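You operate a simulated robot arm through the tools that you are given. There is no shell and no other tool. Be economical: measure what you need, move in short steps, check, and stop when the job is done.

You run a simulated two-armed robot. Do the job below in one go: nothing can be reset, and whatever is moved stays where it is left.

## Task
Prove the metal detector with the iron wand, then the brass wand.
Fine: each tip down through the throat till the lamp lights, wand back in its holder, detector button after each.
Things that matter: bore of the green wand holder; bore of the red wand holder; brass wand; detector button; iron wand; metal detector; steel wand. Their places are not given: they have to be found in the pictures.

The check looks at the end state, three seconds after you hand in, the way a careful person would. Anything else that was tipped, shoved, dropped, spilled or broken makes it a failure.

## Robot
Two 7-joint arms with fingered hands on one trunk that stands fixed in place. Base frame: the origin is at the foot of the trunk, x ahead of it, y to its left, z up. Units: mm, rad, N and s.
The left shoulder is at [21, 92, 1479], the right one opposite. With the tool pointing down near the work surface each hand reaches from about 100 to 320 mm from the base axis, measured 20 degrees to its own side. Payload 2.1 kg a hand.
The TCP of each hand is the grasp point between the finger pads, 20 mm short of the fingertips. In the tool frame z runs along the fingers and y along their closing line. Largest opening 68 mm; the body of the gripper starts 23 mm behind the TCP. The gripper is a hand of 5 fingers: y runs from the thumb to the fingers, the wrist lies at [-10, -79, -131] in the tool frame.
Orientation is told as [roll, pitch, yaw] about the base's x, y, z axes, in that order, counted from this pose: with the fingers straight down and the wrist toward the robot, the tool's x, y and z point along [0, 1, 0], [1, 0, 0] and [0, 0, -1] of the base frame.

## Interface
- The arms move only by the tool servo_tool. It takes "left_steps", "right_steps" or both (then of equal length, played together; a hand with none holds still); each is one flat list of numbers, 6 for each row, row after row: the shift along the base's x, y, z in mm, then the turn, a rotation vector about the base's x, y, z in rad. In form: [x, y, z, ax, ay, az, x, y, z, ax, ay, az, ...]. A call has 1 to 10 rows; each row shifts and turns the commanded pose from where the row before left it. Rows are played at 5 a second. More than 50 mm and 0.15 rad between two rows, and nothing of the call is played. Where a pose cannot be reached the arm comes as near as it can. A force on the tool above 40 N (or 10 N above the force at the start of the call, whichever is more), or a blocked arm, ends the call early, and 0.2 s more pass. In this call time passes only in rows, and 0.2 s behind the last. The reply holds the time, the measured pose of the TCP, the force on the tool along the base axes, the opening and the grip force, in the units named above and with some noise, with the torque about the TCP (base axes, N m) and any sound that the robot's microphone picked up.
- Cameras (640 x 400 px; columns grow to the right, rows downward): "scene" is now at [87, 13.9, 1624]; the picture's right is [0.12, -0.99, 0.00], its down [-0.74, -0.09, -0.67] and it looks along [0.67, 0.08, -0.74] (base axes); focal length 312 px, centre (320, 200). "left" rides on the left gripper at [-54, -58, -72] in its tool frame; the picture's right is [-0.57, -0.39, 0.73], its down [0.73, -0.64, 0.23] and it looks along [0.38, 0.66, 0.65] (tool axes); focal length 226 px, centre (320, 200). "right" rides on the right gripper at [54, -58, -72] in its tool frame; the picture's right is [-0.57, 0.39, -0.73], its down [-0.73, -0.64, 0.23] and it looks along [-0.38, 0.66, 0.65] (tool axes); focal length 226 px, centre (320, 200).
- capture(camera): a new picture of that camera. It takes no simulated time.
- lift_body(by): slides the trunk up (or, below 0, down) by that many mm; the arms and the scene camera ride with it, the base frame stays. It gives what a move gives, with no picture.
- finger_targets(index, middle, ring, little, thumb_bend, thumb_turn, hand): sets how far each is bent, from 0 (flat) to 100 (curled in); at 30 the hand is open as for a grip, at 70 the pads meet at the TCP. One left out holds its place. A second passes; each finger stops where it meets its share of the squeeze, and holds until it gets a number again. It is the only way to open and close the hand. It gives what a move gives, with no picture; readings hold the bend of each and the force on index, middle, ring, little, thumb and palm. thumb_turn goes from beside the hand (0) to across from the fingers (100), as for a grip.
- turn_head(pan, tilt): turns the head with the scene camera to pan (to the left, within 1.501 rad either way) and tilt (down, from -0.506 to 1.204), counted from straight ahead of the robot. It gives what a move gives.
- locate(camera, pixels): for up to 12 pixels [column, row] of the newest picture of that camera ("zoom" is the newest enlarged one), the place [x, y, z] in the base frame of the surface seen there, good to about 2 mm, but the place of the scene camera against the robot may be out by one fixed shift of up to 18 mm in any direction. It takes no simulated time.
- enlarge(camera, box): a new picture of the part [left, top, right, bottom] of that camera's present view, enlarged. It takes no simulated time.
- job_done(): hands the job in; it is judged then, once.

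Go step by step. Measure first, check grasps and placings, and put right what went wrong. The budget is 80 turns and 64 pictures, counting those below and the enlarged ones. Unless the task says otherwise, let go and move clear before handing in, and close with one line.

The tools are called after ">>>" as a command line: name --argument value ..., lists and objects as JSON in quotes. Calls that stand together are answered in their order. servo_tool: Moves the arms, as the interface text tells. Its arguments: {"type":"object","properties":{"left_steps":{"type":"array","items":{"type":"number"}},"right_steps":{"type":"array","items":{"type":"number"}}},"required":[]} The other tools are called the same way: lift_body (by) slides the trunk up or down; finger_targets (index, middle, ring, little, thumb_bend, thumb_turn, hand) moves the fingers one by one; turn_head (pan, tilt) turns the head that bears the scene camera; capture (camera) takes a picture; locate (camera, pixels) gives the place of the surface under pixels of a picture; enlarge (camera, box) takes an enlarged picture of a part of a camera's view; job_done () hands the job in.

At the start:

```text
t: 0.0
left_eef_pos: [258.7, 220.2, 1314.1]
left_tcp_rot: [0.0, 0.001, 0.0]
left_ft_force: [0.1, 0.2, -0.3]
left_torque: [0.01, 0.01, 0.0]
left_finger_gap: 67.6
left_grip_force: 0.2
left_shape: jaw
left_bend: [30.0, 30.0, 30.0, 30.0, 30.0, 98.0]
left_finger forces: [0.0, 0.0, 0.0, 0.0, 0.1, 0.0]
right_eef_pos: [420.1, -70.2, 1376.1]
right_tcp_rot: [0.0, 0.0, 0.001]
right_ft_force: [-1.2, 0.0, 0.0]
right_torque: [-0.01, -0.01, -0.01]
right_finger_gap: 67.6
right_grip_force: 0.1
right_shape: jaw
right_bend: [30.0, 30.0, 30.0, 30.0, 30.0, 98.0]
right_finger forces: [0.1, 0.0, 0.1, 0.0, 0.0, 0.0]
trunk travel left (down, up): [-718.0, 185.0]
head pan, tilt: [0.122, 0.834]
```

scene: 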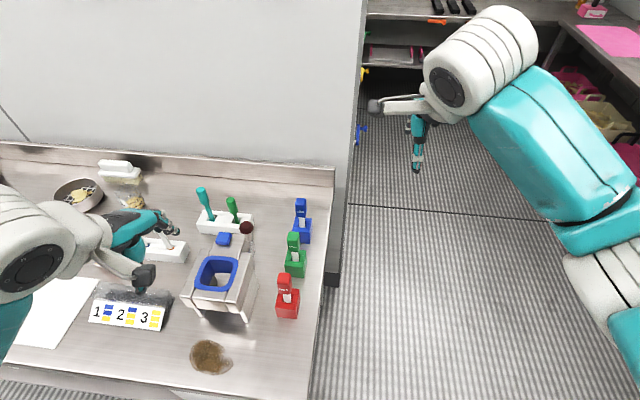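
right: 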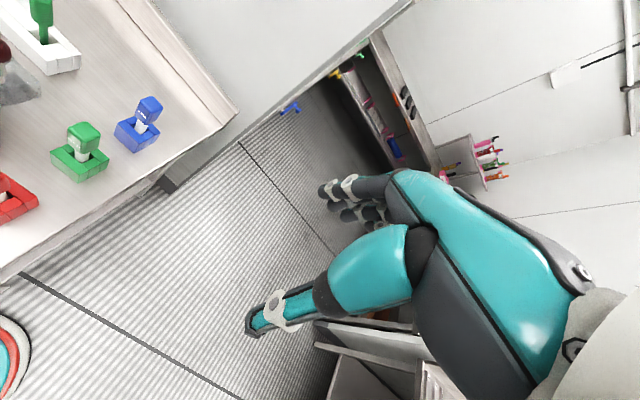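
left: 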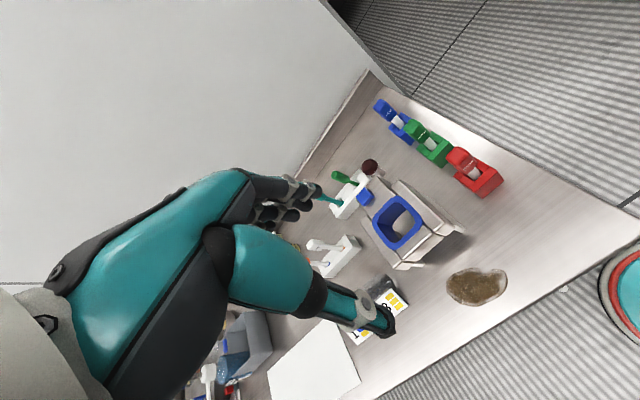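

The scene shows three wands in blue, green and red holders (about 300,220 / 295,255 / 287,295) and a detector with a blue throat at (215,272). I'll enlarge for the labels.

>>> enlarge --camera "scene" --box '[170, 180, 340, 330]'

>>> enlarge --camera "scene" --box '[260, 190, 330, 325]'

>>> enlarge --camera "left" --box '[320, 80, 520, 280]'

```text
2.67 times, centred on (255, 255) of scene
```

zoom: 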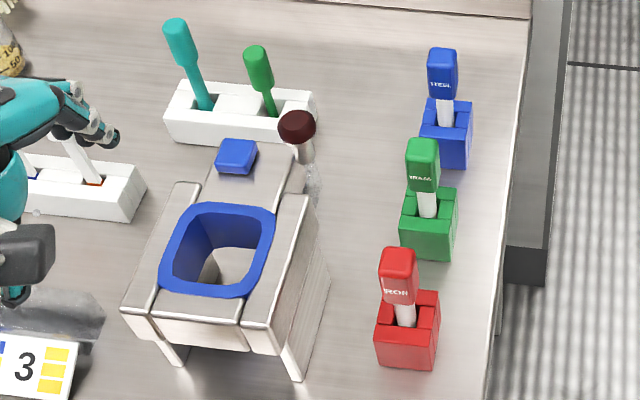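

```text
2.96 times, centred on (295, 258) of scene
```

zoom: 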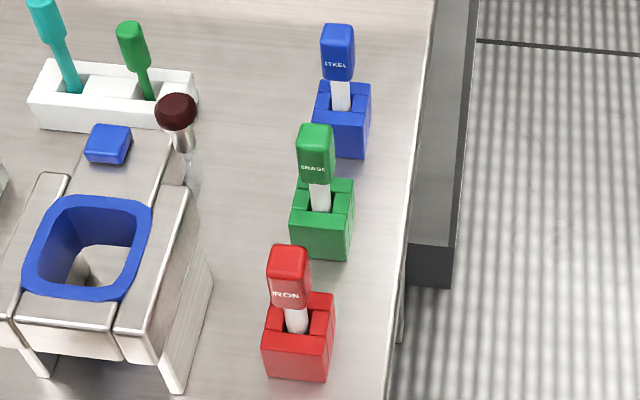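

```text
2.00 times, centred on (420, 180) of left
```

zoom: 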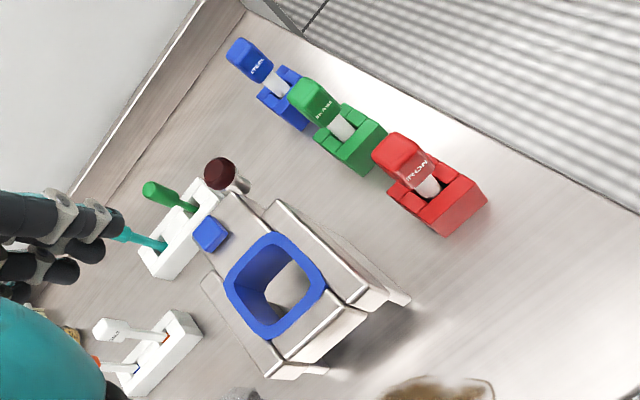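

Red = IRON, green = BRASS, blue = STEEL; the blue square by the throat is the button, the dark red ball probably the lamp. I'll measure in both cameras to find the scene shift.

>>> locate --camera "zoom" --pixels '[[390, 140], [418, 165], [430, 188], [437, 205], [313, 85], [325, 112], [340, 128], [250, 60], [210, 232], [220, 172], [246, 320], [320, 285]]'

>>> locate --camera "zoom" --pixels '[[475, 195], [440, 228], [395, 195], [460, 180], [388, 160], [350, 168], [272, 238], [232, 290], [280, 330], [320, 270], [440, 300], [240, 200]]'

>>> locate --camera "scene" --pixels '[[284, 278], [287, 294], [288, 300], [294, 237], [295, 250], [223, 239], [247, 228], [205, 260], [232, 262], [195, 285], [237, 290], [260, 330]]'

```text
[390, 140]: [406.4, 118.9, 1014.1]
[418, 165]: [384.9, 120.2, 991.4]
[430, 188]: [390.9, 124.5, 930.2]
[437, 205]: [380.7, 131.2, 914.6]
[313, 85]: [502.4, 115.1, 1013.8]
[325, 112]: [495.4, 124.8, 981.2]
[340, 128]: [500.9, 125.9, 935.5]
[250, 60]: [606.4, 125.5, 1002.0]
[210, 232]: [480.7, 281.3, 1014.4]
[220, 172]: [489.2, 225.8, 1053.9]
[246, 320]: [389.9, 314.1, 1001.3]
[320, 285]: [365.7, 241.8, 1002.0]
```

```text
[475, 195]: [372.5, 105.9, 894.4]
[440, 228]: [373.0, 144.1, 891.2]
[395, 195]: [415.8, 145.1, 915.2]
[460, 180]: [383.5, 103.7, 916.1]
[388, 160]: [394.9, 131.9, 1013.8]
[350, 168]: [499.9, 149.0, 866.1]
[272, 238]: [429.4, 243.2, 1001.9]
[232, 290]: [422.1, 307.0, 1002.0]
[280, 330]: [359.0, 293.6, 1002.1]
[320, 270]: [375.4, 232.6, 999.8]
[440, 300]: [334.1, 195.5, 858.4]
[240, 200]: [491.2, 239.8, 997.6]
```

```text
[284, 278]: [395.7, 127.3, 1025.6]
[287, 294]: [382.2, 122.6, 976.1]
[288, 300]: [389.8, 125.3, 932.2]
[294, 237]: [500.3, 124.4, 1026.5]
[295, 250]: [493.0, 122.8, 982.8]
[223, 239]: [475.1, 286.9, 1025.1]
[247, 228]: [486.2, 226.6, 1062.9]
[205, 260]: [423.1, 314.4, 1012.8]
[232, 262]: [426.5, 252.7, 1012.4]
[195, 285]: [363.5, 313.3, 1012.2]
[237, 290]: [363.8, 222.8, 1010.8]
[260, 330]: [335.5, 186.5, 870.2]
```

The left camera gives iron wand handle about (396,124, top 1014), brass about (500,124), throat centre about (395,275, top 1002), button (479,283,1014) and lamp (489,226,1054). I'll lower the trunk to improve reach.

>>> lift_body --by -180

>>> capture --camera "scene"

>>> capture --camera "left"

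```text
t: 2.0
left_eef_pos: [260.1, 218.5, 1131.0]
left_tcp_rot: [-0.001, 0.014, 0.001]
left_ft_force: [0.0, -0.1, -0.4]
left_torque: [0.0, -0.02, 0.0]
left_finger_gap: 67.5
left_grip_force: 0.1
left_shape: jaw
left_bend: [30.0, 30.0, 30.0, 30.0, 30.0, 98.0]
left_finger forces: [0.0, 0.0, 0.1, 0.1, 0.1, 0.0]
right_eef_pos: [421.5, -70.4, 1195.0]
right_tcp_rot: [0.001, -0.002, 0.001]
right_ft_force: [0.5, 1.1, 0.5]
right_torque: [0.01, 0.03, -0.03]
right_finger_gap: 67.6
right_grip_force: 0.0
right_shape: jaw
right_bend: [30.0, 30.0, 30.0, 30.0, 30.0, 98.0]
right_finger forces: [0.0, 0.0, 0.0, 0.1, 0.0, 0.0]
trunk travel left (down, up): [-538.0, 365.0]
head pan, tilt: [0.122, 0.834]
```

```text
57 pictures are left
```

scene: 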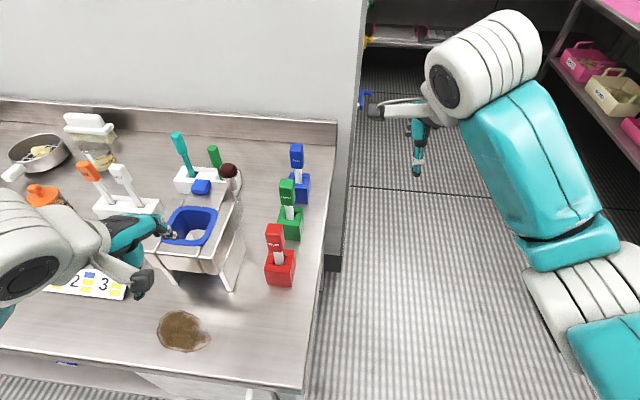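

```text
56 pictures are left
```

left: 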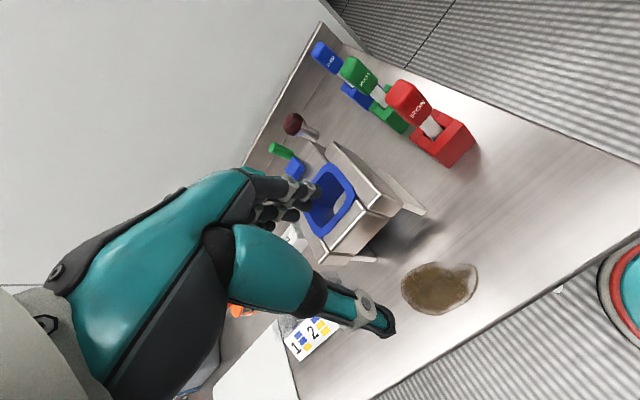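

After lowering, the left hand hangs freely at z 1131. I'll move it over the iron wand at that height to test reach.

>>> servo_tool --left_steps '[30, -24, 0, 0, 0, 0, 35, -24, 0, 0, 0, 0, 35, -24, 0, 0, 0, 0, 34, -22, 0, 0, 0, 0, 0, 0, 0, 0, 0, 0]'

>>> capture --camera "left"

>>> capture --camera "scene"

```text
t: 3.2
left_eef_pos: [394.3, 122.1, 1131.3]
left_tcp_rot: [0.001, 0.015, 0.0]
left_ft_force: [-0.8, 0.9, -0.3]
left_torque: [0.0, 0.02, -0.01]
left_finger_gap: 67.6
left_grip_force: 0.0
left_shape: jaw
left_bend: [30.0, 30.0, 30.0, 30.0, 30.0, 98.0]
left_finger forces: [0.0, 0.1, 0.1, 0.0, 0.1, 0.0]
right_eef_pos: [419.2, -70.8, 1194.4]
right_tcp_rot: [0.001, -0.002, 0.002]
right_ft_force: [0.1, 0.1, -0.4]
right_torque: [0.0, -0.01, 0.04]
right_finger_gap: 68.0
right_grip_force: 0.0
right_shape: jaw
right_bend: [30.0, 30.0, 30.0, 30.0, 30.0, 98.0]
right_finger forces: [0.0, 0.0, 0.0, 0.0, 0.0, 0.1]
trunk travel left (down, up): [-538.0, 365.0]
head pan, tilt: [0.122, 0.834]
```

```text
55 pictures are left
```

left: 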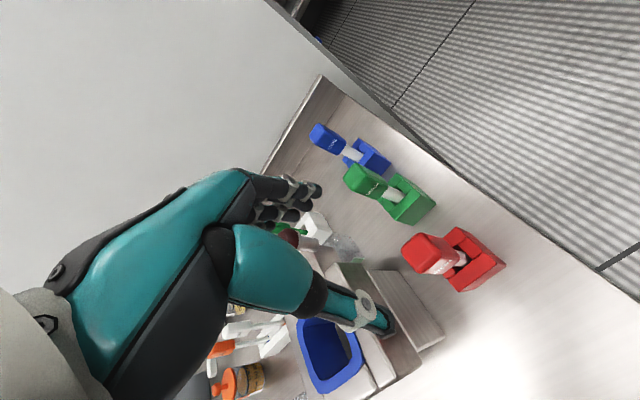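

```text
54 pictures are left
```

scene: 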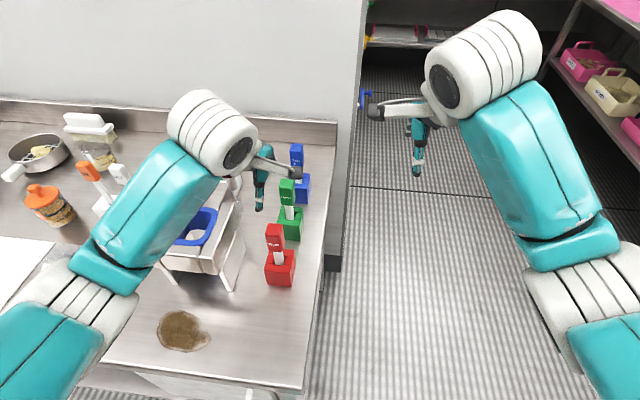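

Reach is good; the TCP axis 120 mm down projects to about (427,257), right on the red handle. I'll measure handle and other edges in this closer view.

>>> enlarge --camera "left" --box '[300, 110, 520, 300]'

>>> locate --camera "left" --pixels '[[407, 248], [425, 238], [424, 260], [440, 245], [440, 268], [457, 258], [463, 234], [500, 264], [455, 283], [350, 178], [375, 188], [392, 195]]'

```text
2.11 times, centred on (410, 205) of left
```

zoom: 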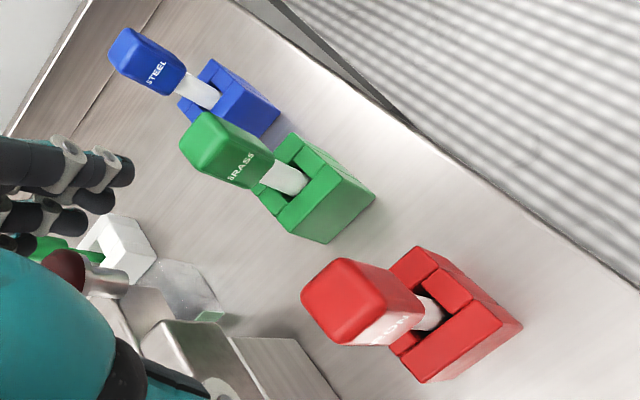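

```text
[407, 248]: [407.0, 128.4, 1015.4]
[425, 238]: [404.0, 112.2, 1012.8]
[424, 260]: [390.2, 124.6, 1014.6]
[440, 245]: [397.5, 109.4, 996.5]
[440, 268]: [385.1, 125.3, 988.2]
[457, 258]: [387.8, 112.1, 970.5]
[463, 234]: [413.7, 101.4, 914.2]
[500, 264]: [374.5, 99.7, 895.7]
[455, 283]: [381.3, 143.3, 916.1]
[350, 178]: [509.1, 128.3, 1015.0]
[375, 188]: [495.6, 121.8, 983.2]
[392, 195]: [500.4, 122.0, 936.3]
```

The red handle spans x 385–408, y 110–134, z 962–1015 and the hand is already aligned. I'll go down to z≈998.

>>> servo_tool --left_steps '[2, 0, -45, 0, -0.015, 0, 0, 0, -45, 0, 0, 0, 0, 0, -30, 0, 0, 0, 0, 0, -13, 0, 0, 0, 0, 0, 0, 0, 0, 0]'

>>> capture --camera "left"

>>> enlarge --camera "scene" --box '[220, 120, 340, 300]'

```text
t: 4.4
left_eef_pos: [397.8, 124.9, 998.5]
left_tcp_rot: [-0.002, 0.0, 0.0]
left_ft_force: [-0.9, -0.1, 0.3]
left_torque: [-0.01, -0.03, 0.0]
left_finger_gap: 67.6
left_grip_force: 0.0
left_shape: jaw
left_bend: [30.0, 30.0, 30.0, 30.0, 30.0, 98.0]
left_finger forces: [0.0, 0.0, 0.0, 0.0, 0.0, 0.0]
right_eef_pos: [420.4, -72.2, 1195.1]
right_tcp_rot: [0.001, 0.001, 0.003]
right_ft_force: [-0.3, -0.2, 0.7]
right_torque: [-0.03, 0.01, 0.0]
right_finger_gap: 67.8
right_grip_force: 0.0
right_shape: jaw
right_bend: [30.0, 30.0, 30.0, 30.0, 30.0, 98.0]
right_finger forces: [0.0, 0.0, 0.0, 0.0, 0.0, 0.0]
trunk travel left (down, up): [-538.0, 365.0]
head pan, tilt: [0.122, 0.834]
```

```text
52 pictures are left
```

left: 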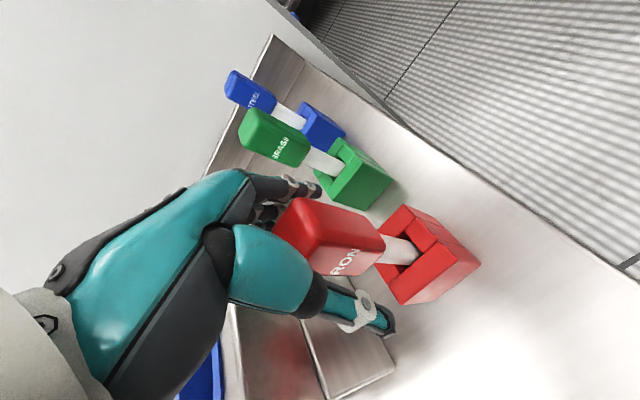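

```text
2.22 times, centred on (280, 210) of scene
```

zoom: 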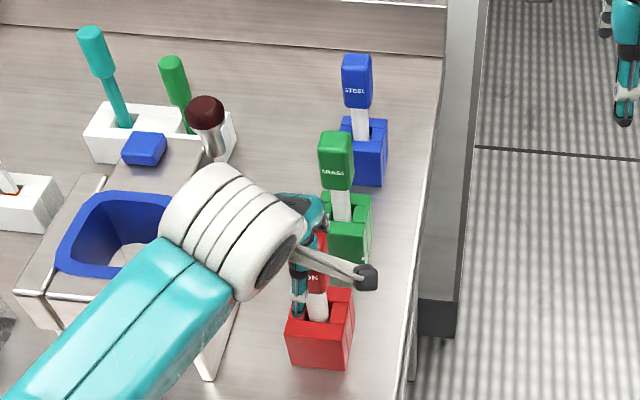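

Handle sits between thumb and fingers (270–385, 198–275 in the left view). I'll close the hand.

>>> finger_targets --hand "left" --index 70 --middle 70 --ring 70 --little 70 --thumb_bend 70

>>> capture --camera "left"

```text
t: 5.4
left_eef_pos: [397.5, 125.7, 1000.3]
left_tcp_rot: [-0.003, 0.001, 0.0]
left_ft_force: [1.4, -0.1, 0.3]
left_torque: [0.09, -0.16, -0.01]
left_finger_gap: 19.0
left_grip_force: 8.5
left_shape: fingers
left_bend: [58.0, 61.0, 69.0, 70.0, 53.0, 96.0]
left_finger forces: [4.5, 4.5, 0.5, 0.1, 7.5, 0.0]
right_eef_pos: [420.1, -70.9, 1195.3]
right_tcp_rot: [0.001, 0.0, 0.003]
right_ft_force: [0.6, -1.2, 0.2]
right_torque: [0.0, -0.02, -0.03]
right_finger_gap: 67.4
right_grip_force: 0.0
right_shape: jaw
right_bend: [30.0, 30.0, 30.0, 30.0, 30.0, 98.0]
right_finger forces: [0.0, 0.0, 0.0, 0.1, 0.0, 0.1]
trunk travel left (down, up): [-538.0, 365.0]
head pan, tilt: [0.122, 0.834]
```

```text
50 pictures are left
```

left: 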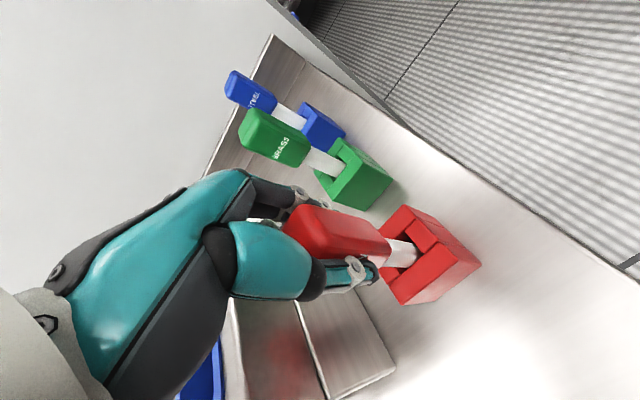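

Index, middle and thumb hold the handle (8.5 N). I'll lift straight up slowly.

>>> servo_tool --left_steps '[0, 0, 10, 0, 0, 0, 0, 0, 15, 0, 0, 0, 0, 0, 20, 0, 0, 0, 0, 0, 30, 0, 0, 0, 0, 0, 35, 0, 0, 0, 0, 0, 35, 0, 0, 0, 0, 0, 30, 0, 0, 0, 0, 0, 0, 0, 0, 0]'

>>> capture --camera "left"

>>> capture --camera "scene"

```text
t: 7.2
left_eef_pos: [397.9, 127.0, 1175.9]
left_tcp_rot: [-0.002, 0.001, 0.001]
left_ft_force: [0.1, 0.0, 0.3]
left_torque: [-0.02, 0.03, -0.02]
left_finger_gap: 18.7
left_grip_force: 8.2
left_shape: fingers
left_bend: [59.0, 62.0, 70.0, 70.0, 52.0, 96.0]
left_finger forces: [3.8, 3.5, 0.5, 0.0, 7.4, 0.0]
right_eef_pos: [420.9, -71.5, 1195.1]
right_tcp_rot: [0.0, 0.001, 0.003]
right_ft_force: [-0.4, 0.3, 0.3]
right_torque: [-0.01, 0.01, 0.04]
right_finger_gap: 67.7
right_grip_force: 0.1
right_shape: jaw
right_bend: [30.0, 30.0, 30.0, 30.0, 30.0, 98.0]
right_finger forces: [0.1, 0.0, 0.0, 0.1, 0.0, 0.1]
trunk travel left (down, up): [-538.0, 365.0]
head pan, tilt: [0.122, 0.834]
```

```text
49 pictures are left
```

left: 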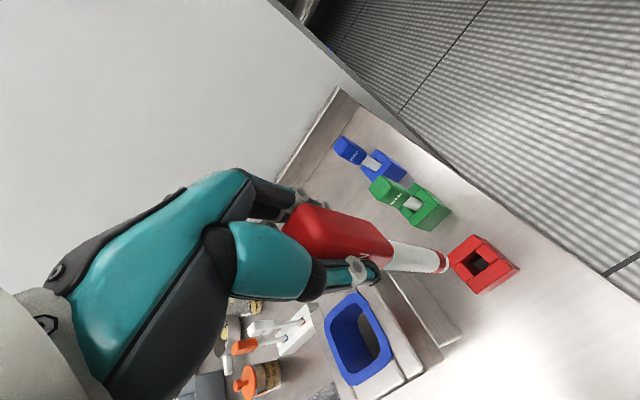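

```text
48 pictures are left
```

scene: 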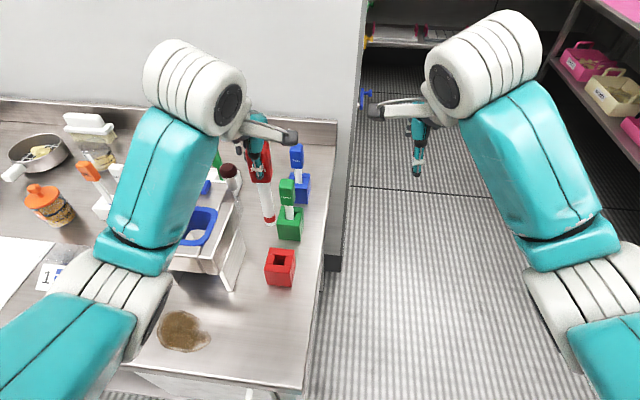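

The wand is out with its red tip at about (444,262) in the left view. I'll measure tip, bore and throat.

>>> enlarge --camera "left" --box '[300, 200, 540, 400]'

>>> locate --camera "left" --pixels '[[440, 261], [446, 262], [385, 240], [395, 256], [469, 253], [476, 263], [486, 262], [325, 320], [362, 297], [390, 360], [350, 380], [358, 345]]'

```text
2.00 times, centred on (420, 300) of left
```

zoom: 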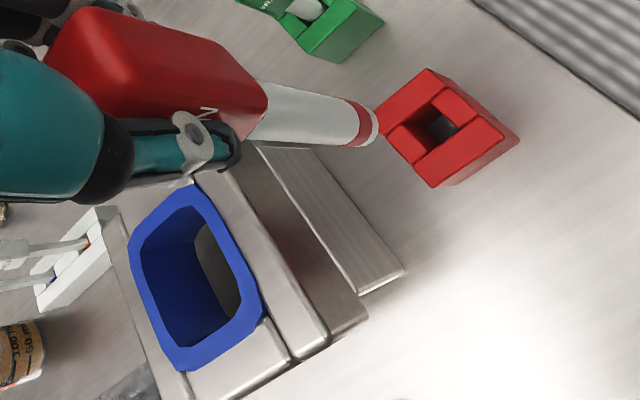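

```text
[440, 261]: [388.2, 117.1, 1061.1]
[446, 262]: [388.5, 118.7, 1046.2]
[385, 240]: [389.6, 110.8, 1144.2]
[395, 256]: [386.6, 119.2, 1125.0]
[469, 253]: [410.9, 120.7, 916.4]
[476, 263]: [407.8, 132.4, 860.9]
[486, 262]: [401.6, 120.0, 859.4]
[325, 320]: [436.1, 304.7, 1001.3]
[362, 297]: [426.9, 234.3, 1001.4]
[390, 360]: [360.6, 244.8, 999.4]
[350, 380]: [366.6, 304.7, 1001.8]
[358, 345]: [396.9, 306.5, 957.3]
```

Tip is ~133 mm under the TCP and centred about (394,123). Now the throat's inner edges.

>>> locate --camera "zoom" --pixels '[[140, 248], [150, 228], [195, 205], [210, 215], [235, 270], [242, 312], [230, 325], [185, 350], [170, 345], [205, 260], [225, 270], [180, 290]]'

```text
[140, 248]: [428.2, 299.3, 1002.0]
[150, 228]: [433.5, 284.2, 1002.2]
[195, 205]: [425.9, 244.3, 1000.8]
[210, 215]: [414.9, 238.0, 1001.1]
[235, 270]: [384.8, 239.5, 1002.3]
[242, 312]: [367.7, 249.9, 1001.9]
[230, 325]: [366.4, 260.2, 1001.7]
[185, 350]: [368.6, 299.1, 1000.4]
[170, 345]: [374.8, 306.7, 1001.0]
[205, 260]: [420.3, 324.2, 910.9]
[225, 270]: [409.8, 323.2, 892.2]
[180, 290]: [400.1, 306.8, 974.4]
```

Throat opening is x 368–430, y 243–305, centre (399,274). I'll carry the wand over it at this height.

>>> servo_tool --left_steps '[1, 30, 0, 0, 0, 0, 1, 40, 0, 0, 0, 0, 1, 40, 0, 0, 0, 0, 1, 30, 0, 0, 0, 0, 0, 10, 0, 0, 0, 0, 0, 0, 0, 0, 0, 0]'

>>> capture --camera "left"

>>> capture --camera "scene"

```text
t: 8.6
left_eef_pos: [399.9, 275.4, 1173.1]
left_tcp_rot: [-0.001, 0.0, 0.0]
left_ft_force: [0.1, 0.3, -0.1]
left_torque: [0.0, 0.0, -0.02]
left_finger_gap: 18.7
left_grip_force: 7.5
left_shape: fingers
left_bend: [59.0, 62.0, 70.0, 70.0, 53.0, 96.0]
left_finger forces: [3.9, 3.4, 0.5, 0.0, 7.4, 0.1]
right_eef_pos: [420.5, -71.7, 1194.0]
right_tcp_rot: [0.001, 0.0, 0.001]
right_ft_force: [0.4, 0.0, -0.2]
right_torque: [0.02, -0.01, 0.0]
right_finger_gap: 67.7
right_grip_force: 0.0
right_shape: jaw
right_bend: [30.0, 30.0, 30.0, 30.0, 30.0, 98.0]
right_finger forces: [0.0, 0.0, 0.1, 0.0, 0.0, 0.0]
trunk travel left (down, up): [-538.0, 365.0]
head pan, tilt: [0.122, 0.834]
```

```text
46 pictures are left
```

left: 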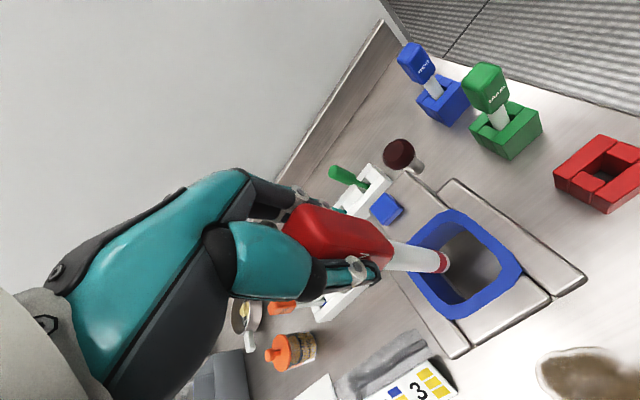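

```text
45 pictures are left
```

scene: 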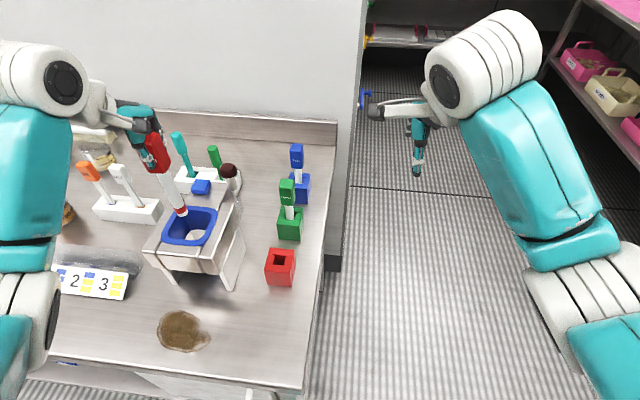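

The tip hangs over the throat. I'll lower 80 mm and watch the lamp.

>>> servo_tool --left_steps '[1, 1, -20, 0, 0, 0, 0, 0, -20, 0, 0, 0, 0, 0, -20, 0, 0, 0, 0, 0, -20, 0, 0, 0, 0, 0, 0, 0, 0, 0]'

>>> capture --camera "left"

```text
t: 9.8
left_eef_pos: [400.4, 276.0, 1094.1]
left_tcp_rot: [-0.003, -0.001, 0.002]
left_ft_force: [0.6, -0.5, 0.0]
left_torque: [-0.01, -0.02, 0.03]
left_finger_gap: 18.8
left_grip_force: 7.8
left_shape: fingers
left_bend: [59.0, 63.0, 70.0, 70.0, 53.0, 96.0]
left_finger forces: [3.9, 3.6, 0.4, 0.0, 7.3, 0.0]
right_eef_pos: [420.3, -70.5, 1194.6]
right_tcp_rot: [-0.001, -0.002, 0.001]
right_ft_force: [0.0, -0.3, 0.8]
right_torque: [-0.03, 0.01, 0.0]
right_finger_gap: 67.7
right_grip_force: 0.1
right_shape: jaw
right_bend: [30.0, 30.0, 30.0, 30.0, 30.0, 98.0]
right_finger forces: [0.1, 0.0, 0.1, 0.1, 0.1, 0.0]
trunk travel left (down, up): [-538.0, 365.0]
head pan, tilt: [0.122, 0.834]
```

```text
44 pictures are left
```

left: 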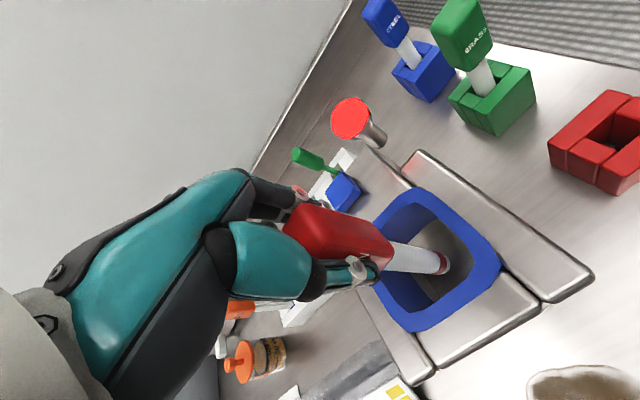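

The lamp glows red at (352,118): iron detected. I'll raise and carry back over the red holder by the reverse shifts.

>>> servo_tool --left_steps '[0, 0, 20, 0, 0, 0, 0, 0, 30, 0, 0, 0, 0, 0, 30, 0, 0, 0, -1, -30, 0, 0, 0, 0, -1, -40, 0, 0, 0, 0, -1, -40, 0, 0, 0, 0, -1, -30, 0, 0, 0, 0, -1, -11, 0, 0, 0, 0, 0, 0, 0, 0, 0, 0]'

>>> capture --camera "left"

>>> enlarge --camera "left" --box '[360, 180, 540, 320]'

```text
t: 11.8
left_eef_pos: [396.5, 126.3, 1174.0]
left_tcp_rot: [-0.002, 0.0, 0.0]
left_ft_force: [0.3, -0.3, 0.4]
left_torque: [0.0, 0.03, 0.01]
left_finger_gap: 18.7
left_grip_force: 6.9
left_shape: fingers
left_bend: [59.0, 63.0, 70.0, 70.0, 53.0, 96.0]
left_finger forces: [3.9, 3.5, 0.4, 0.1, 7.2, 0.0]
right_eef_pos: [419.8, -69.8, 1194.2]
right_tcp_rot: [-0.001, 0.001, 0.003]
right_ft_force: [-0.5, -0.4, 0.6]
right_torque: [0.0, 0.03, -0.01]
right_finger_gap: 67.7
right_grip_force: 0.0
right_shape: jaw
right_bend: [30.0, 30.0, 30.0, 30.0, 30.0, 98.0]
right_finger forces: [0.1, 0.0, 0.1, 0.1, 0.0, 0.0]
trunk travel left (down, up): [-538.0, 365.0]
head pan, tilt: [0.122, 0.834]
```

```text
43 pictures are left
```

left: 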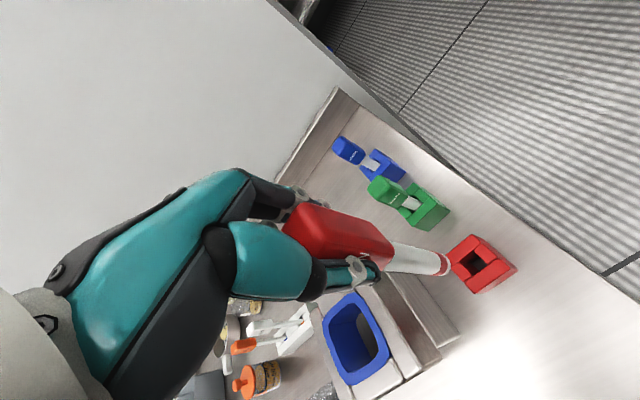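

```text
2.86 times, centred on (450, 250) of left
```

zoom: 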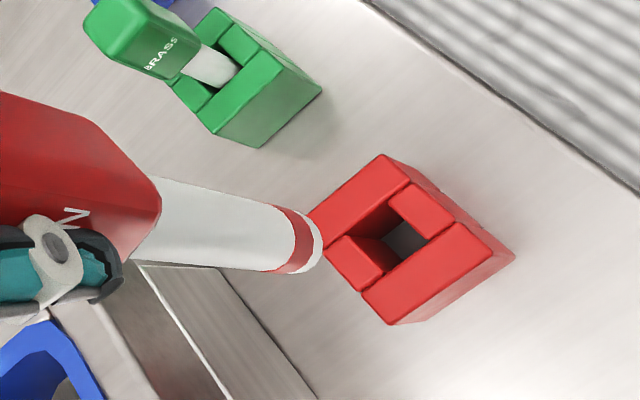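

Back above the red holder. I'll locate the bore's rim and lower until the tip is ~15 mm above it.

>>> locate --camera "zoom" --pixels '[[346, 230], [404, 184], [425, 238], [383, 292], [382, 156], [490, 230], [390, 325], [312, 216], [318, 240], [300, 270], [290, 208], [160, 185]]'

>>> servo_tool --left_steps '[0, 0, -35, 0, 0, 0, 0, 0, -35, 0, 0, 0, 0, 0, -25, 0, 0, 0, 0, 0, -15, 0, 0, 0, 0, 0, 0, 0, 0, 0]'

>>> enlarge --camera "left" --box '[360, 180, 540, 320]'

>>> enlarge --camera "scene" --box '[220, 160, 340, 300]'

```text
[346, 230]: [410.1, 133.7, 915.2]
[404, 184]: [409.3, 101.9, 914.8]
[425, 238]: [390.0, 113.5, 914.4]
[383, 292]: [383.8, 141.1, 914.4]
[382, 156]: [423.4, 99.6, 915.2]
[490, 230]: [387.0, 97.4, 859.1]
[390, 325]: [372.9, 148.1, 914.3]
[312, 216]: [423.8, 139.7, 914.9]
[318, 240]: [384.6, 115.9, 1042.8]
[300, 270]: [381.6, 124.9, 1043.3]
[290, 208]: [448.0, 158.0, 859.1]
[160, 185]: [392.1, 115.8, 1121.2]
```

```text
t: 13.0
left_eef_pos: [396.1, 124.9, 1062.7]
left_tcp_rot: [-0.001, 0.0, 0.0]
left_ft_force: [-0.3, 0.1, -1.0]
left_torque: [-0.02, -0.04, 0.01]
left_finger_gap: 18.6
left_grip_force: 7.7
left_shape: fingers
left_bend: [59.0, 63.0, 70.0, 70.0, 53.0, 96.0]
left_finger forces: [3.9, 3.3, 0.4, 0.0, 7.0, 0.0]
right_eef_pos: [420.9, -70.8, 1194.4]
right_tcp_rot: [0.001, 0.001, 0.002]
right_ft_force: [-0.4, 0.3, 0.0]
right_torque: [0.01, -0.02, 0.03]
right_finger_gap: 67.7
right_grip_force: 0.0
right_shape: jaw
right_bend: [30.0, 30.0, 30.0, 30.0, 30.0, 98.0]
right_finger forces: [0.0, 0.0, 0.1, 0.0, 0.0, 0.0]
trunk travel left (down, up): [-538.0, 365.0]
head pan, tilt: [0.122, 0.834]
```

```text
2.86 times, centred on (450, 250) of left
```

zoom: 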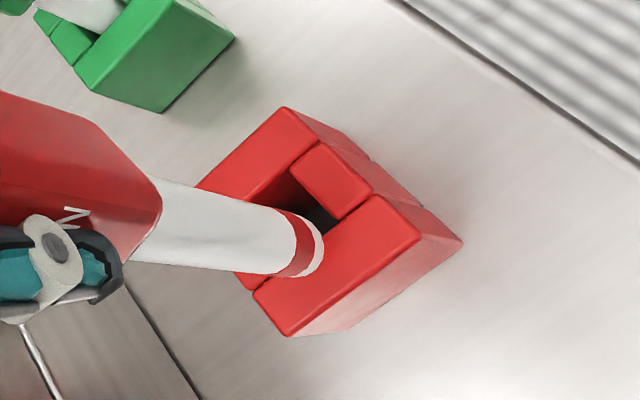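

```text
2.86 times, centred on (280, 230) of scene
```

zoom: 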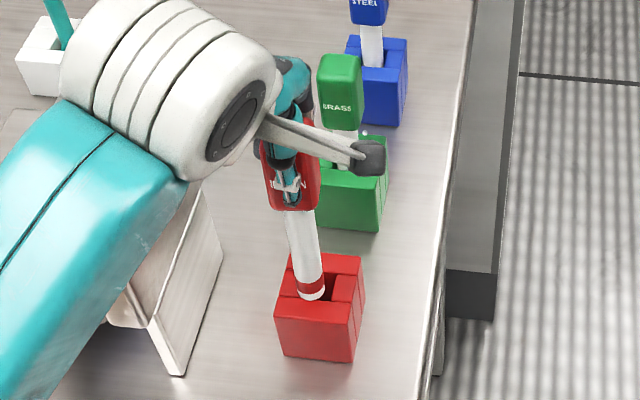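

Tip is just over the bore. I'll measure tip and rim points relative to one another in both views before inserting.

>>> locate --camera "zoom" --pixels '[[299, 290], [312, 297], [324, 290], [288, 225], [302, 225], [316, 222], [278, 297], [295, 258], [358, 262], [355, 312], [330, 285], [300, 305]]'

>>> enlarge --camera "left" --box '[390, 210, 480, 280]'

```text
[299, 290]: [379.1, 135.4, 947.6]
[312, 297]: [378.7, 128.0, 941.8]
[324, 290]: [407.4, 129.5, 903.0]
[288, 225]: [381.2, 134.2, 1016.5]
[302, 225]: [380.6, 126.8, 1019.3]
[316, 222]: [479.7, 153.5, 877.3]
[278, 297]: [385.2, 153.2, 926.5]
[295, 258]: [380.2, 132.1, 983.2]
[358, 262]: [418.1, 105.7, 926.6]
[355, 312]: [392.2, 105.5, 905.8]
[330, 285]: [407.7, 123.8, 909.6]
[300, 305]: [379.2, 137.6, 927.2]
```

```text
5.71 times, centred on (435, 245) of left
```

zoom: 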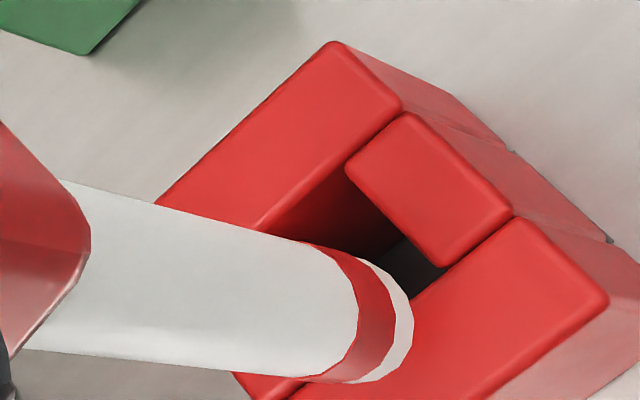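

The scene view suggests the wand sits several mm nearer the robot than the bore. I'll check with the left close-up.

>>> locate --camera "zoom" --pixels '[[372, 264], [408, 310], [395, 350], [355, 382], [350, 265], [345, 172], [440, 266], [402, 112], [512, 216], [335, 42], [606, 300], [265, 225]]'

>>> locate --camera "zoom" --pixels '[[330, 310], [335, 350], [310, 370], [300, 250], [100, 220], [100, 280], [100, 345], [200, 240], [200, 300], [200, 355], [300, 300], [300, 280]]'

```text
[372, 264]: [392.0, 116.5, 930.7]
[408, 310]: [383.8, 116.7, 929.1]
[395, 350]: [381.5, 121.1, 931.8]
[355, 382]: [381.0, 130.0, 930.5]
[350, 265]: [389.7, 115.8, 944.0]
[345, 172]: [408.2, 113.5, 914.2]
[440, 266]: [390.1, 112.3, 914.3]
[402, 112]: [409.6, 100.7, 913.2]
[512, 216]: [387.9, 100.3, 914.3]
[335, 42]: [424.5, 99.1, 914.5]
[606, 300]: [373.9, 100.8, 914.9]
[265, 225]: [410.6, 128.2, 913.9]
```

```text
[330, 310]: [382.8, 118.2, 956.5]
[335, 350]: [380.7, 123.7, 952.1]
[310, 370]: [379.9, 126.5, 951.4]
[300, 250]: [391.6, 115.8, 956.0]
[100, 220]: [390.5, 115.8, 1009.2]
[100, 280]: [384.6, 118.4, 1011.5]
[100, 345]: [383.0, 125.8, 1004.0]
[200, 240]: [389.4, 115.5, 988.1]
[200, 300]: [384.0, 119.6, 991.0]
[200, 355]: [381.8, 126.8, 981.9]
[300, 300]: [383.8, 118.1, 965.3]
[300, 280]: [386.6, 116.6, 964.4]
```

Tip centre is about (390,125) whereas the bore centre is about (399.5,124): the wand shifted in the grip. I'll shift +7 in x with a slight tilt correction and re-measure.

>>> servo_tool --left_steps '[4, -0.5, 0, 0, -0.01, 0, 3, -0.5, 0, 0, -0.01, 0, 0, 0, 0, 0, 0, 0, 0, 0, 0, 0, 0, 0]'

>>> enlarge --camera "left" --box '[390, 210, 480, 280]'

```text
t: 14.0
left_eef_pos: [403.0, 124.5, 1062.7]
left_tcp_rot: [-0.001, -0.022, -0.002]
left_ft_force: [0.5, -0.3, -0.5]
left_torque: [0.02, 0.03, 0.0]
left_finger_gap: 18.6
left_grip_force: 8.4
left_shape: fingers
left_bend: [59.0, 63.0, 70.0, 70.0, 53.0, 96.0]
left_finger forces: [3.9, 3.3, 0.5, 0.0, 7.1, 0.0]
right_eef_pos: [420.5, -70.7, 1194.6]
right_tcp_rot: [-0.001, -0.002, 0.002]
right_ft_force: [-0.5, -0.4, -0.8]
right_torque: [0.01, -0.01, 0.01]
right_finger_gap: 67.5
right_grip_force: 0.1
right_shape: jaw
right_bend: [30.0, 30.0, 30.0, 30.0, 30.0, 98.0]
right_finger forces: [0.1, 0.0, 0.0, 0.0, 0.0, 0.1]
trunk travel left (down, up): [-538.0, 365.0]
head pan, tilt: [0.122, 0.834]
```

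```text
5.71 times, centred on (435, 245) of left
```

zoom: 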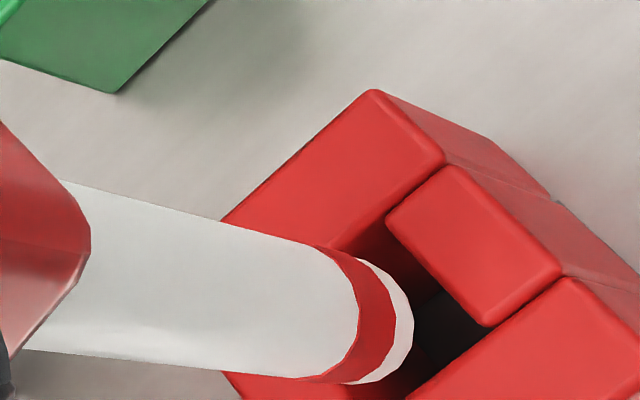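

Tip now looks over the bore opening. Re-measure.

>>> locate --camera "zoom" --pixels '[[372, 263], [390, 272], [408, 310], [395, 355], [365, 382], [345, 383], [388, 218], [485, 325], [440, 166], [556, 270], [420, 390], [335, 240]]'

>>> enlarge --camera "scene" --box '[250, 210, 310, 300]'

```text
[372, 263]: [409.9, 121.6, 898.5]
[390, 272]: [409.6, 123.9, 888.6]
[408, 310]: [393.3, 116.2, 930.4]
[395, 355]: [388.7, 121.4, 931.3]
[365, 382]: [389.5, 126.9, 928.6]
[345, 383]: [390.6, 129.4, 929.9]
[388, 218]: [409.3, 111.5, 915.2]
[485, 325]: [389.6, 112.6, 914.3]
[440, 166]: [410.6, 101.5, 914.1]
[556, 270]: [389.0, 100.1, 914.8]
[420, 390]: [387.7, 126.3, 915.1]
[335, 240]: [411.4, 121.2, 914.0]
```

```text
4.44 times, centred on (280, 255) of scene
```

zoom: 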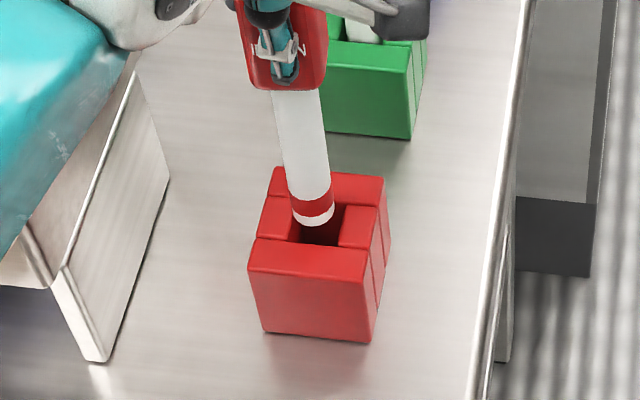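

Check bore's left side and tip in the scene zoom (same camera, relative only).

>>> locate --camera "zoom" --pixels '[[252, 255], [366, 265], [275, 172], [382, 180], [292, 237], [344, 242], [294, 215], [312, 222], [331, 212], [352, 210], [290, 140], [322, 140]]'

```text
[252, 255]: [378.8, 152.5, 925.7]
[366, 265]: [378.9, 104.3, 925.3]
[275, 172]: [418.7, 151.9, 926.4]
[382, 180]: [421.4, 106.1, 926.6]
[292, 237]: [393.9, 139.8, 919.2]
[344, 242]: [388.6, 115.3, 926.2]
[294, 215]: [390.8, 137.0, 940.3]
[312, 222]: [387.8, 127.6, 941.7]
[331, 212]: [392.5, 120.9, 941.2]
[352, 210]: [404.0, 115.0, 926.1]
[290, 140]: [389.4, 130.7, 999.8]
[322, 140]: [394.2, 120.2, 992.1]
```

Only about +2 mm x still needed; y is centred. Shift and insert in short steps.

>>> servo_tool --left_steps '[2, -0.5, 0, 0, 0, 0, 0, 0, -8, 0, 0, 0, 0, 0, -8, 0, 0, 0, 0, 0, -8, 0, 0, 0, 0, 0, 0, 0, 0, 0]'

>>> enlarge --camera "left" --box '[390, 210, 480, 280]'

```text
t: 15.2
left_eef_pos: [405.4, 122.6, 1039.0]
left_tcp_rot: [0.0, -0.021, -0.001]
left_ft_force: [0.3, -0.1, 0.2]
left_torque: [-0.03, -0.03, 0.01]
left_finger_gap: 18.8
left_grip_force: 7.6
left_shape: fingers
left_bend: [59.0, 63.0, 70.0, 70.0, 53.0, 96.0]
left_finger forces: [3.9, 3.3, 0.3, 0.0, 7.1, 0.0]
right_eef_pos: [420.5, -71.3, 1195.5]
right_tcp_rot: [0.0, 0.002, 0.001]
right_ft_force: [1.2, -0.6, -0.4]
right_torque: [-0.04, -0.03, 0.02]
right_finger_gap: 67.7
right_grip_force: 0.0
right_shape: jaw
right_bend: [30.0, 30.0, 30.0, 30.0, 30.0, 98.0]
right_finger forces: [0.0, 0.1, 0.0, 0.0, 0.0, 0.1]
trunk travel left (down, up): [-538.0, 365.0]
head pan, tilt: [0.122, 0.834]
```

```text
5.71 times, centred on (435, 245) of left
```

zoom: 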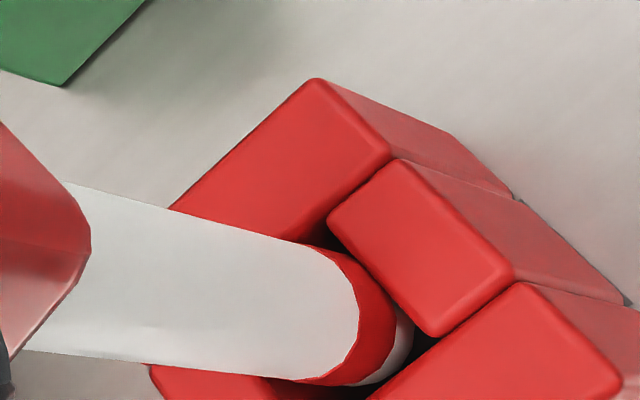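

The tip is inside the bore without contact force. Continue down.

>>> servo_tool --left_steps '[0, 0, -10, 0, 0, 0, 0, 0, -10, 0, 0, 0, 0, 0, -10, 0, 0, 0, 0, 0, -5, 0, 0, 0, 0, 0, 0, 0, 0, 0]'

>>> capture --camera "left"

```text
t: 16.4
left_eef_pos: [406.2, 122.5, 1003.9]
left_tcp_rot: [-0.001, -0.021, -0.001]
left_ft_force: [-0.6, -0.5, -0.4]
left_torque: [0.01, 0.02, 0.06]
left_finger_gap: 18.4
left_grip_force: 7.3
left_shape: fingers
left_bend: [59.0, 63.0, 70.0, 70.0, 53.0, 96.0]
left_finger forces: [3.7, 3.3, 0.2, 0.1, 7.1, 0.1]
right_eef_pos: [419.7, -70.4, 1195.1]
right_tcp_rot: [-0.001, -0.002, 0.001]
right_ft_force: [0.2, 0.0, -0.3]
right_torque: [0.04, -0.01, 0.03]
right_finger_gap: 67.7
right_grip_force: 0.1
right_shape: jaw
right_bend: [30.0, 30.0, 30.0, 30.0, 30.0, 98.0]
right_finger forces: [0.1, 0.0, 0.1, 0.0, 0.0, 0.0]
trunk travel left (down, up): [-538.0, 365.0]
head pan, tilt: [0.122, 0.834]
```

```text
35 pictures are left
```

left: 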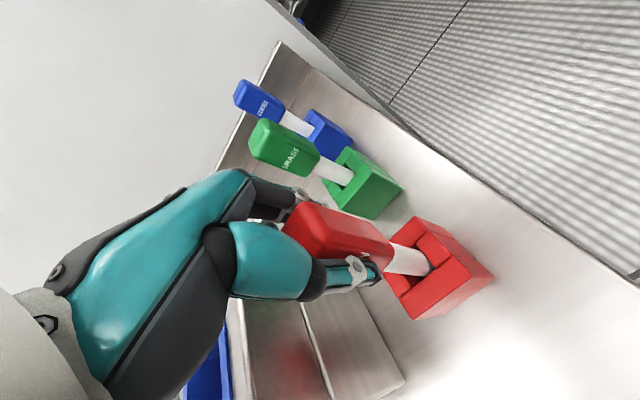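

No contact yet; ease down a few mm more to find the floor.

>>> servo_tool --left_steps '[0, 0, -2, 0, 0, 0, 0, 0, -2, 0, 0, 0, 0, 0, -1, 0, 0, 0, 0, 0, 0, 0, 0, 0]'

```text
t: 17.4
left_eef_pos: [405.5, 124.3, 1000.0]
left_tcp_rot: [0.0, -0.021, 0.001]
left_ft_force: [0.1, -0.4, -0.5]
left_torque: [0.04, -0.01, 0.04]
left_finger_gap: 18.7
left_grip_force: 7.3
left_shape: fingers
left_bend: [59.0, 63.0, 70.0, 70.0, 53.0, 96.0]
left_finger forces: [4.0, 3.3, 0.3, 0.0, 7.1, 0.0]
right_eef_pos: [419.6, -71.7, 1194.4]
right_tcp_rot: [0.0, 0.001, 0.002]
right_ft_force: [-0.6, 0.2, 0.4]
right_torque: [-0.01, 0.01, 0.03]
right_finger_gap: 67.7
right_grip_force: 0.1
right_shape: jaw
right_bend: [30.0, 30.0, 30.0, 30.0, 30.0, 98.0]
right_finger forces: [0.0, 0.0, 0.1, 0.0, 0.1, 0.0]
trunk travel left (down, up): [-538.0, 365.0]
head pan, tilt: [0.122, 0.834]
```

>>> servo_tool --left_steps '[0, 0, -1, 0, 0, 0, 0, 0, -1, 0, 0, 0, 0, 0, -1, 0, 0, 0, 0, 0, -1, 0, 0, 0, 0, 0, 0, 0, 0, 0]'

```text
t: 18.6
left_eef_pos: [405.6, 123.8, 996.0]
left_tcp_rot: [-0.002, -0.022, 0.0]
left_ft_force: [-0.8, 0.7, 12.5]
left_torque: [0.01, 0.0, 0.0]
left_finger_gap: 18.4
left_grip_force: 9.0
left_shape: fingers
left_bend: [60.0, 63.0, 70.0, 70.0, 52.0, 96.0]
left_finger forces: [4.2, 4.2, 0.5, 0.0, 8.3, 0.0]
right_eef_pos: [420.0, -70.8, 1195.0]
right_tcp_rot: [0.0, -0.001, 0.001]
right_ft_force: [0.3, -1.0, 0.1]
right_torque: [0.02, 0.01, 0.0]
right_finger_gap: 67.7
right_grip_force: 0.0
right_shape: jaw
right_bend: [30.0, 30.0, 30.0, 30.0, 30.0, 98.0]
right_finger forces: [0.0, 0.1, 0.0, 0.1, 0.0, 0.0]
trunk travel left (down, up): [-538.0, 365.0]
head pan, tilt: [0.122, 0.834]
```

Bottomed (12.5 N up). Ease up 1 mm and open.

>>> servo_tool --left_steps '[0, 0, 1, 0, 0, 0]'

>>> finger_targets --hand "left" --index 30 --middle 30 --ring 30 --little 30 --thumb_bend 30

>>> servo_tool --left_steps '[-3, 0, 15, 0, 0.01, 0, -3, 0, 25, 0, 0.01, 0, 0, 0, 35, 0, 0, 0, 0, 0, 40, 0, 0, 0, 0, 0, 40, 0, 0, 0, 0, 0, 0, 0, 0, 0]'

>>> capture --camera "left"

>>> capture --camera "scene"

```text
t: 19.0
left_eef_pos: [404.3, 123.7, 997.1]
left_tcp_rot: [0.0, -0.02, -0.001]
left_ft_force: [0.5, -0.9, 9.4]
left_torque: [-0.01, -0.04, -0.01]
left_finger_gap: 18.6
left_grip_force: 8.9
left_shape: fingers
left_bend: [60.0, 63.0, 70.0, 70.0, 52.0, 96.0]
left_finger forces: [4.1, 4.1, 0.5, 0.0, 8.1, 0.1]
right_eef_pos: [419.5, -70.7, 1195.4]
right_tcp_rot: [-0.001, 0.0, 0.001]
right_ft_force: [-0.4, -0.2, -0.7]
right_torque: [0.02, -0.03, 0.07]
right_finger_gap: 67.6
right_grip_force: 0.3
right_shape: jaw
right_bend: [30.0, 30.0, 30.0, 30.0, 30.0, 98.0]
right_finger forces: [0.0, 0.1, 0.0, 0.1, 0.0, 0.0]
trunk travel left (down, up): [-538.0, 365.0]
head pan, tilt: [0.122, 0.834]
```

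```text
t: 20.0
left_eef_pos: [405.2, 124.7, 995.4]
left_tcp_rot: [-0.003, -0.021, -0.001]
left_ft_force: [-0.3, -0.7, 0.3]
left_torque: [0.04, -0.03, -0.02]
left_finger_gap: 62.1
left_grip_force: 0.1
left_shape: fingers
left_bend: [30.0, 30.0, 30.0, 30.0, 30.0, 98.0]
left_finger forces: [0.0, 0.0, 0.0, 0.0, 0.1, 0.0]
right_eef_pos: [419.9, -71.0, 1195.2]
right_tcp_rot: [0.0, 0.002, 0.001]
right_ft_force: [-0.4, -0.9, 0.4]
right_torque: [0.0, 0.04, 0.0]
right_finger_gap: 67.5
right_grip_force: 0.1
right_shape: jaw
right_bend: [30.0, 30.0, 30.0, 30.0, 30.0, 98.0]
right_finger forces: [0.0, 0.1, 0.0, 0.0, 0.1, 0.0]
trunk travel left (down, up): [-538.0, 365.0]
head pan, tilt: [0.122, 0.834]
```

```text
t: 21.4
left_eef_pos: [399.7, 124.9, 1150.1]
left_tcp_rot: [-0.001, -0.003, 0.0]
left_ft_force: [0.0, -0.1, -0.2]
left_torque: [-0.01, 0.02, -0.01]
left_finger_gap: 62.3
left_grip_force: 0.1
left_shape: fingers
left_bend: [30.0, 30.0, 30.0, 30.0, 30.0, 98.0]
left_finger forces: [0.1, 0.0, 0.0, 0.1, 0.1, 0.0]
right_eef_pos: [421.1, -72.6, 1195.6]
right_tcp_rot: [-0.001, 0.0, 0.002]
right_ft_force: [0.4, -0.3, 0.2]
right_torque: [-0.02, 0.0, 0.01]
right_finger_gap: 67.7
right_grip_force: 0.1
right_shape: jaw
right_bend: [30.0, 30.0, 30.0, 30.0, 30.0, 98.0]
right_finger forces: [0.1, 0.0, 0.0, 0.0, 0.1, 0.1]
trunk travel left (down, up): [-538.0, 365.0]
head pan, tilt: [0.122, 0.834]
```

```text
34 pictures are left
```

left: 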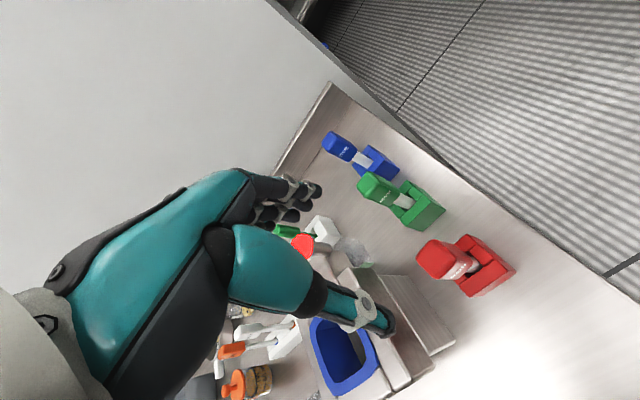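

```text
33 pictures are left
```

scene: 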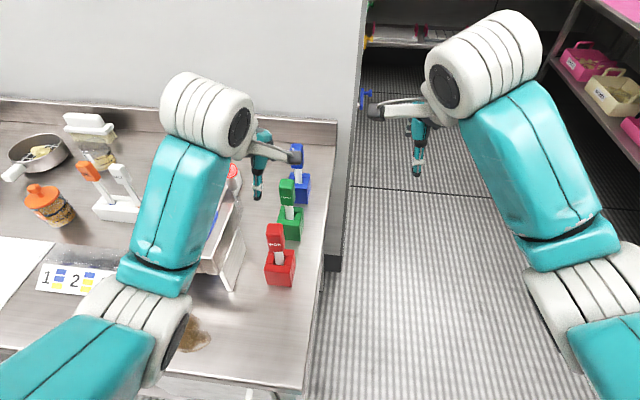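

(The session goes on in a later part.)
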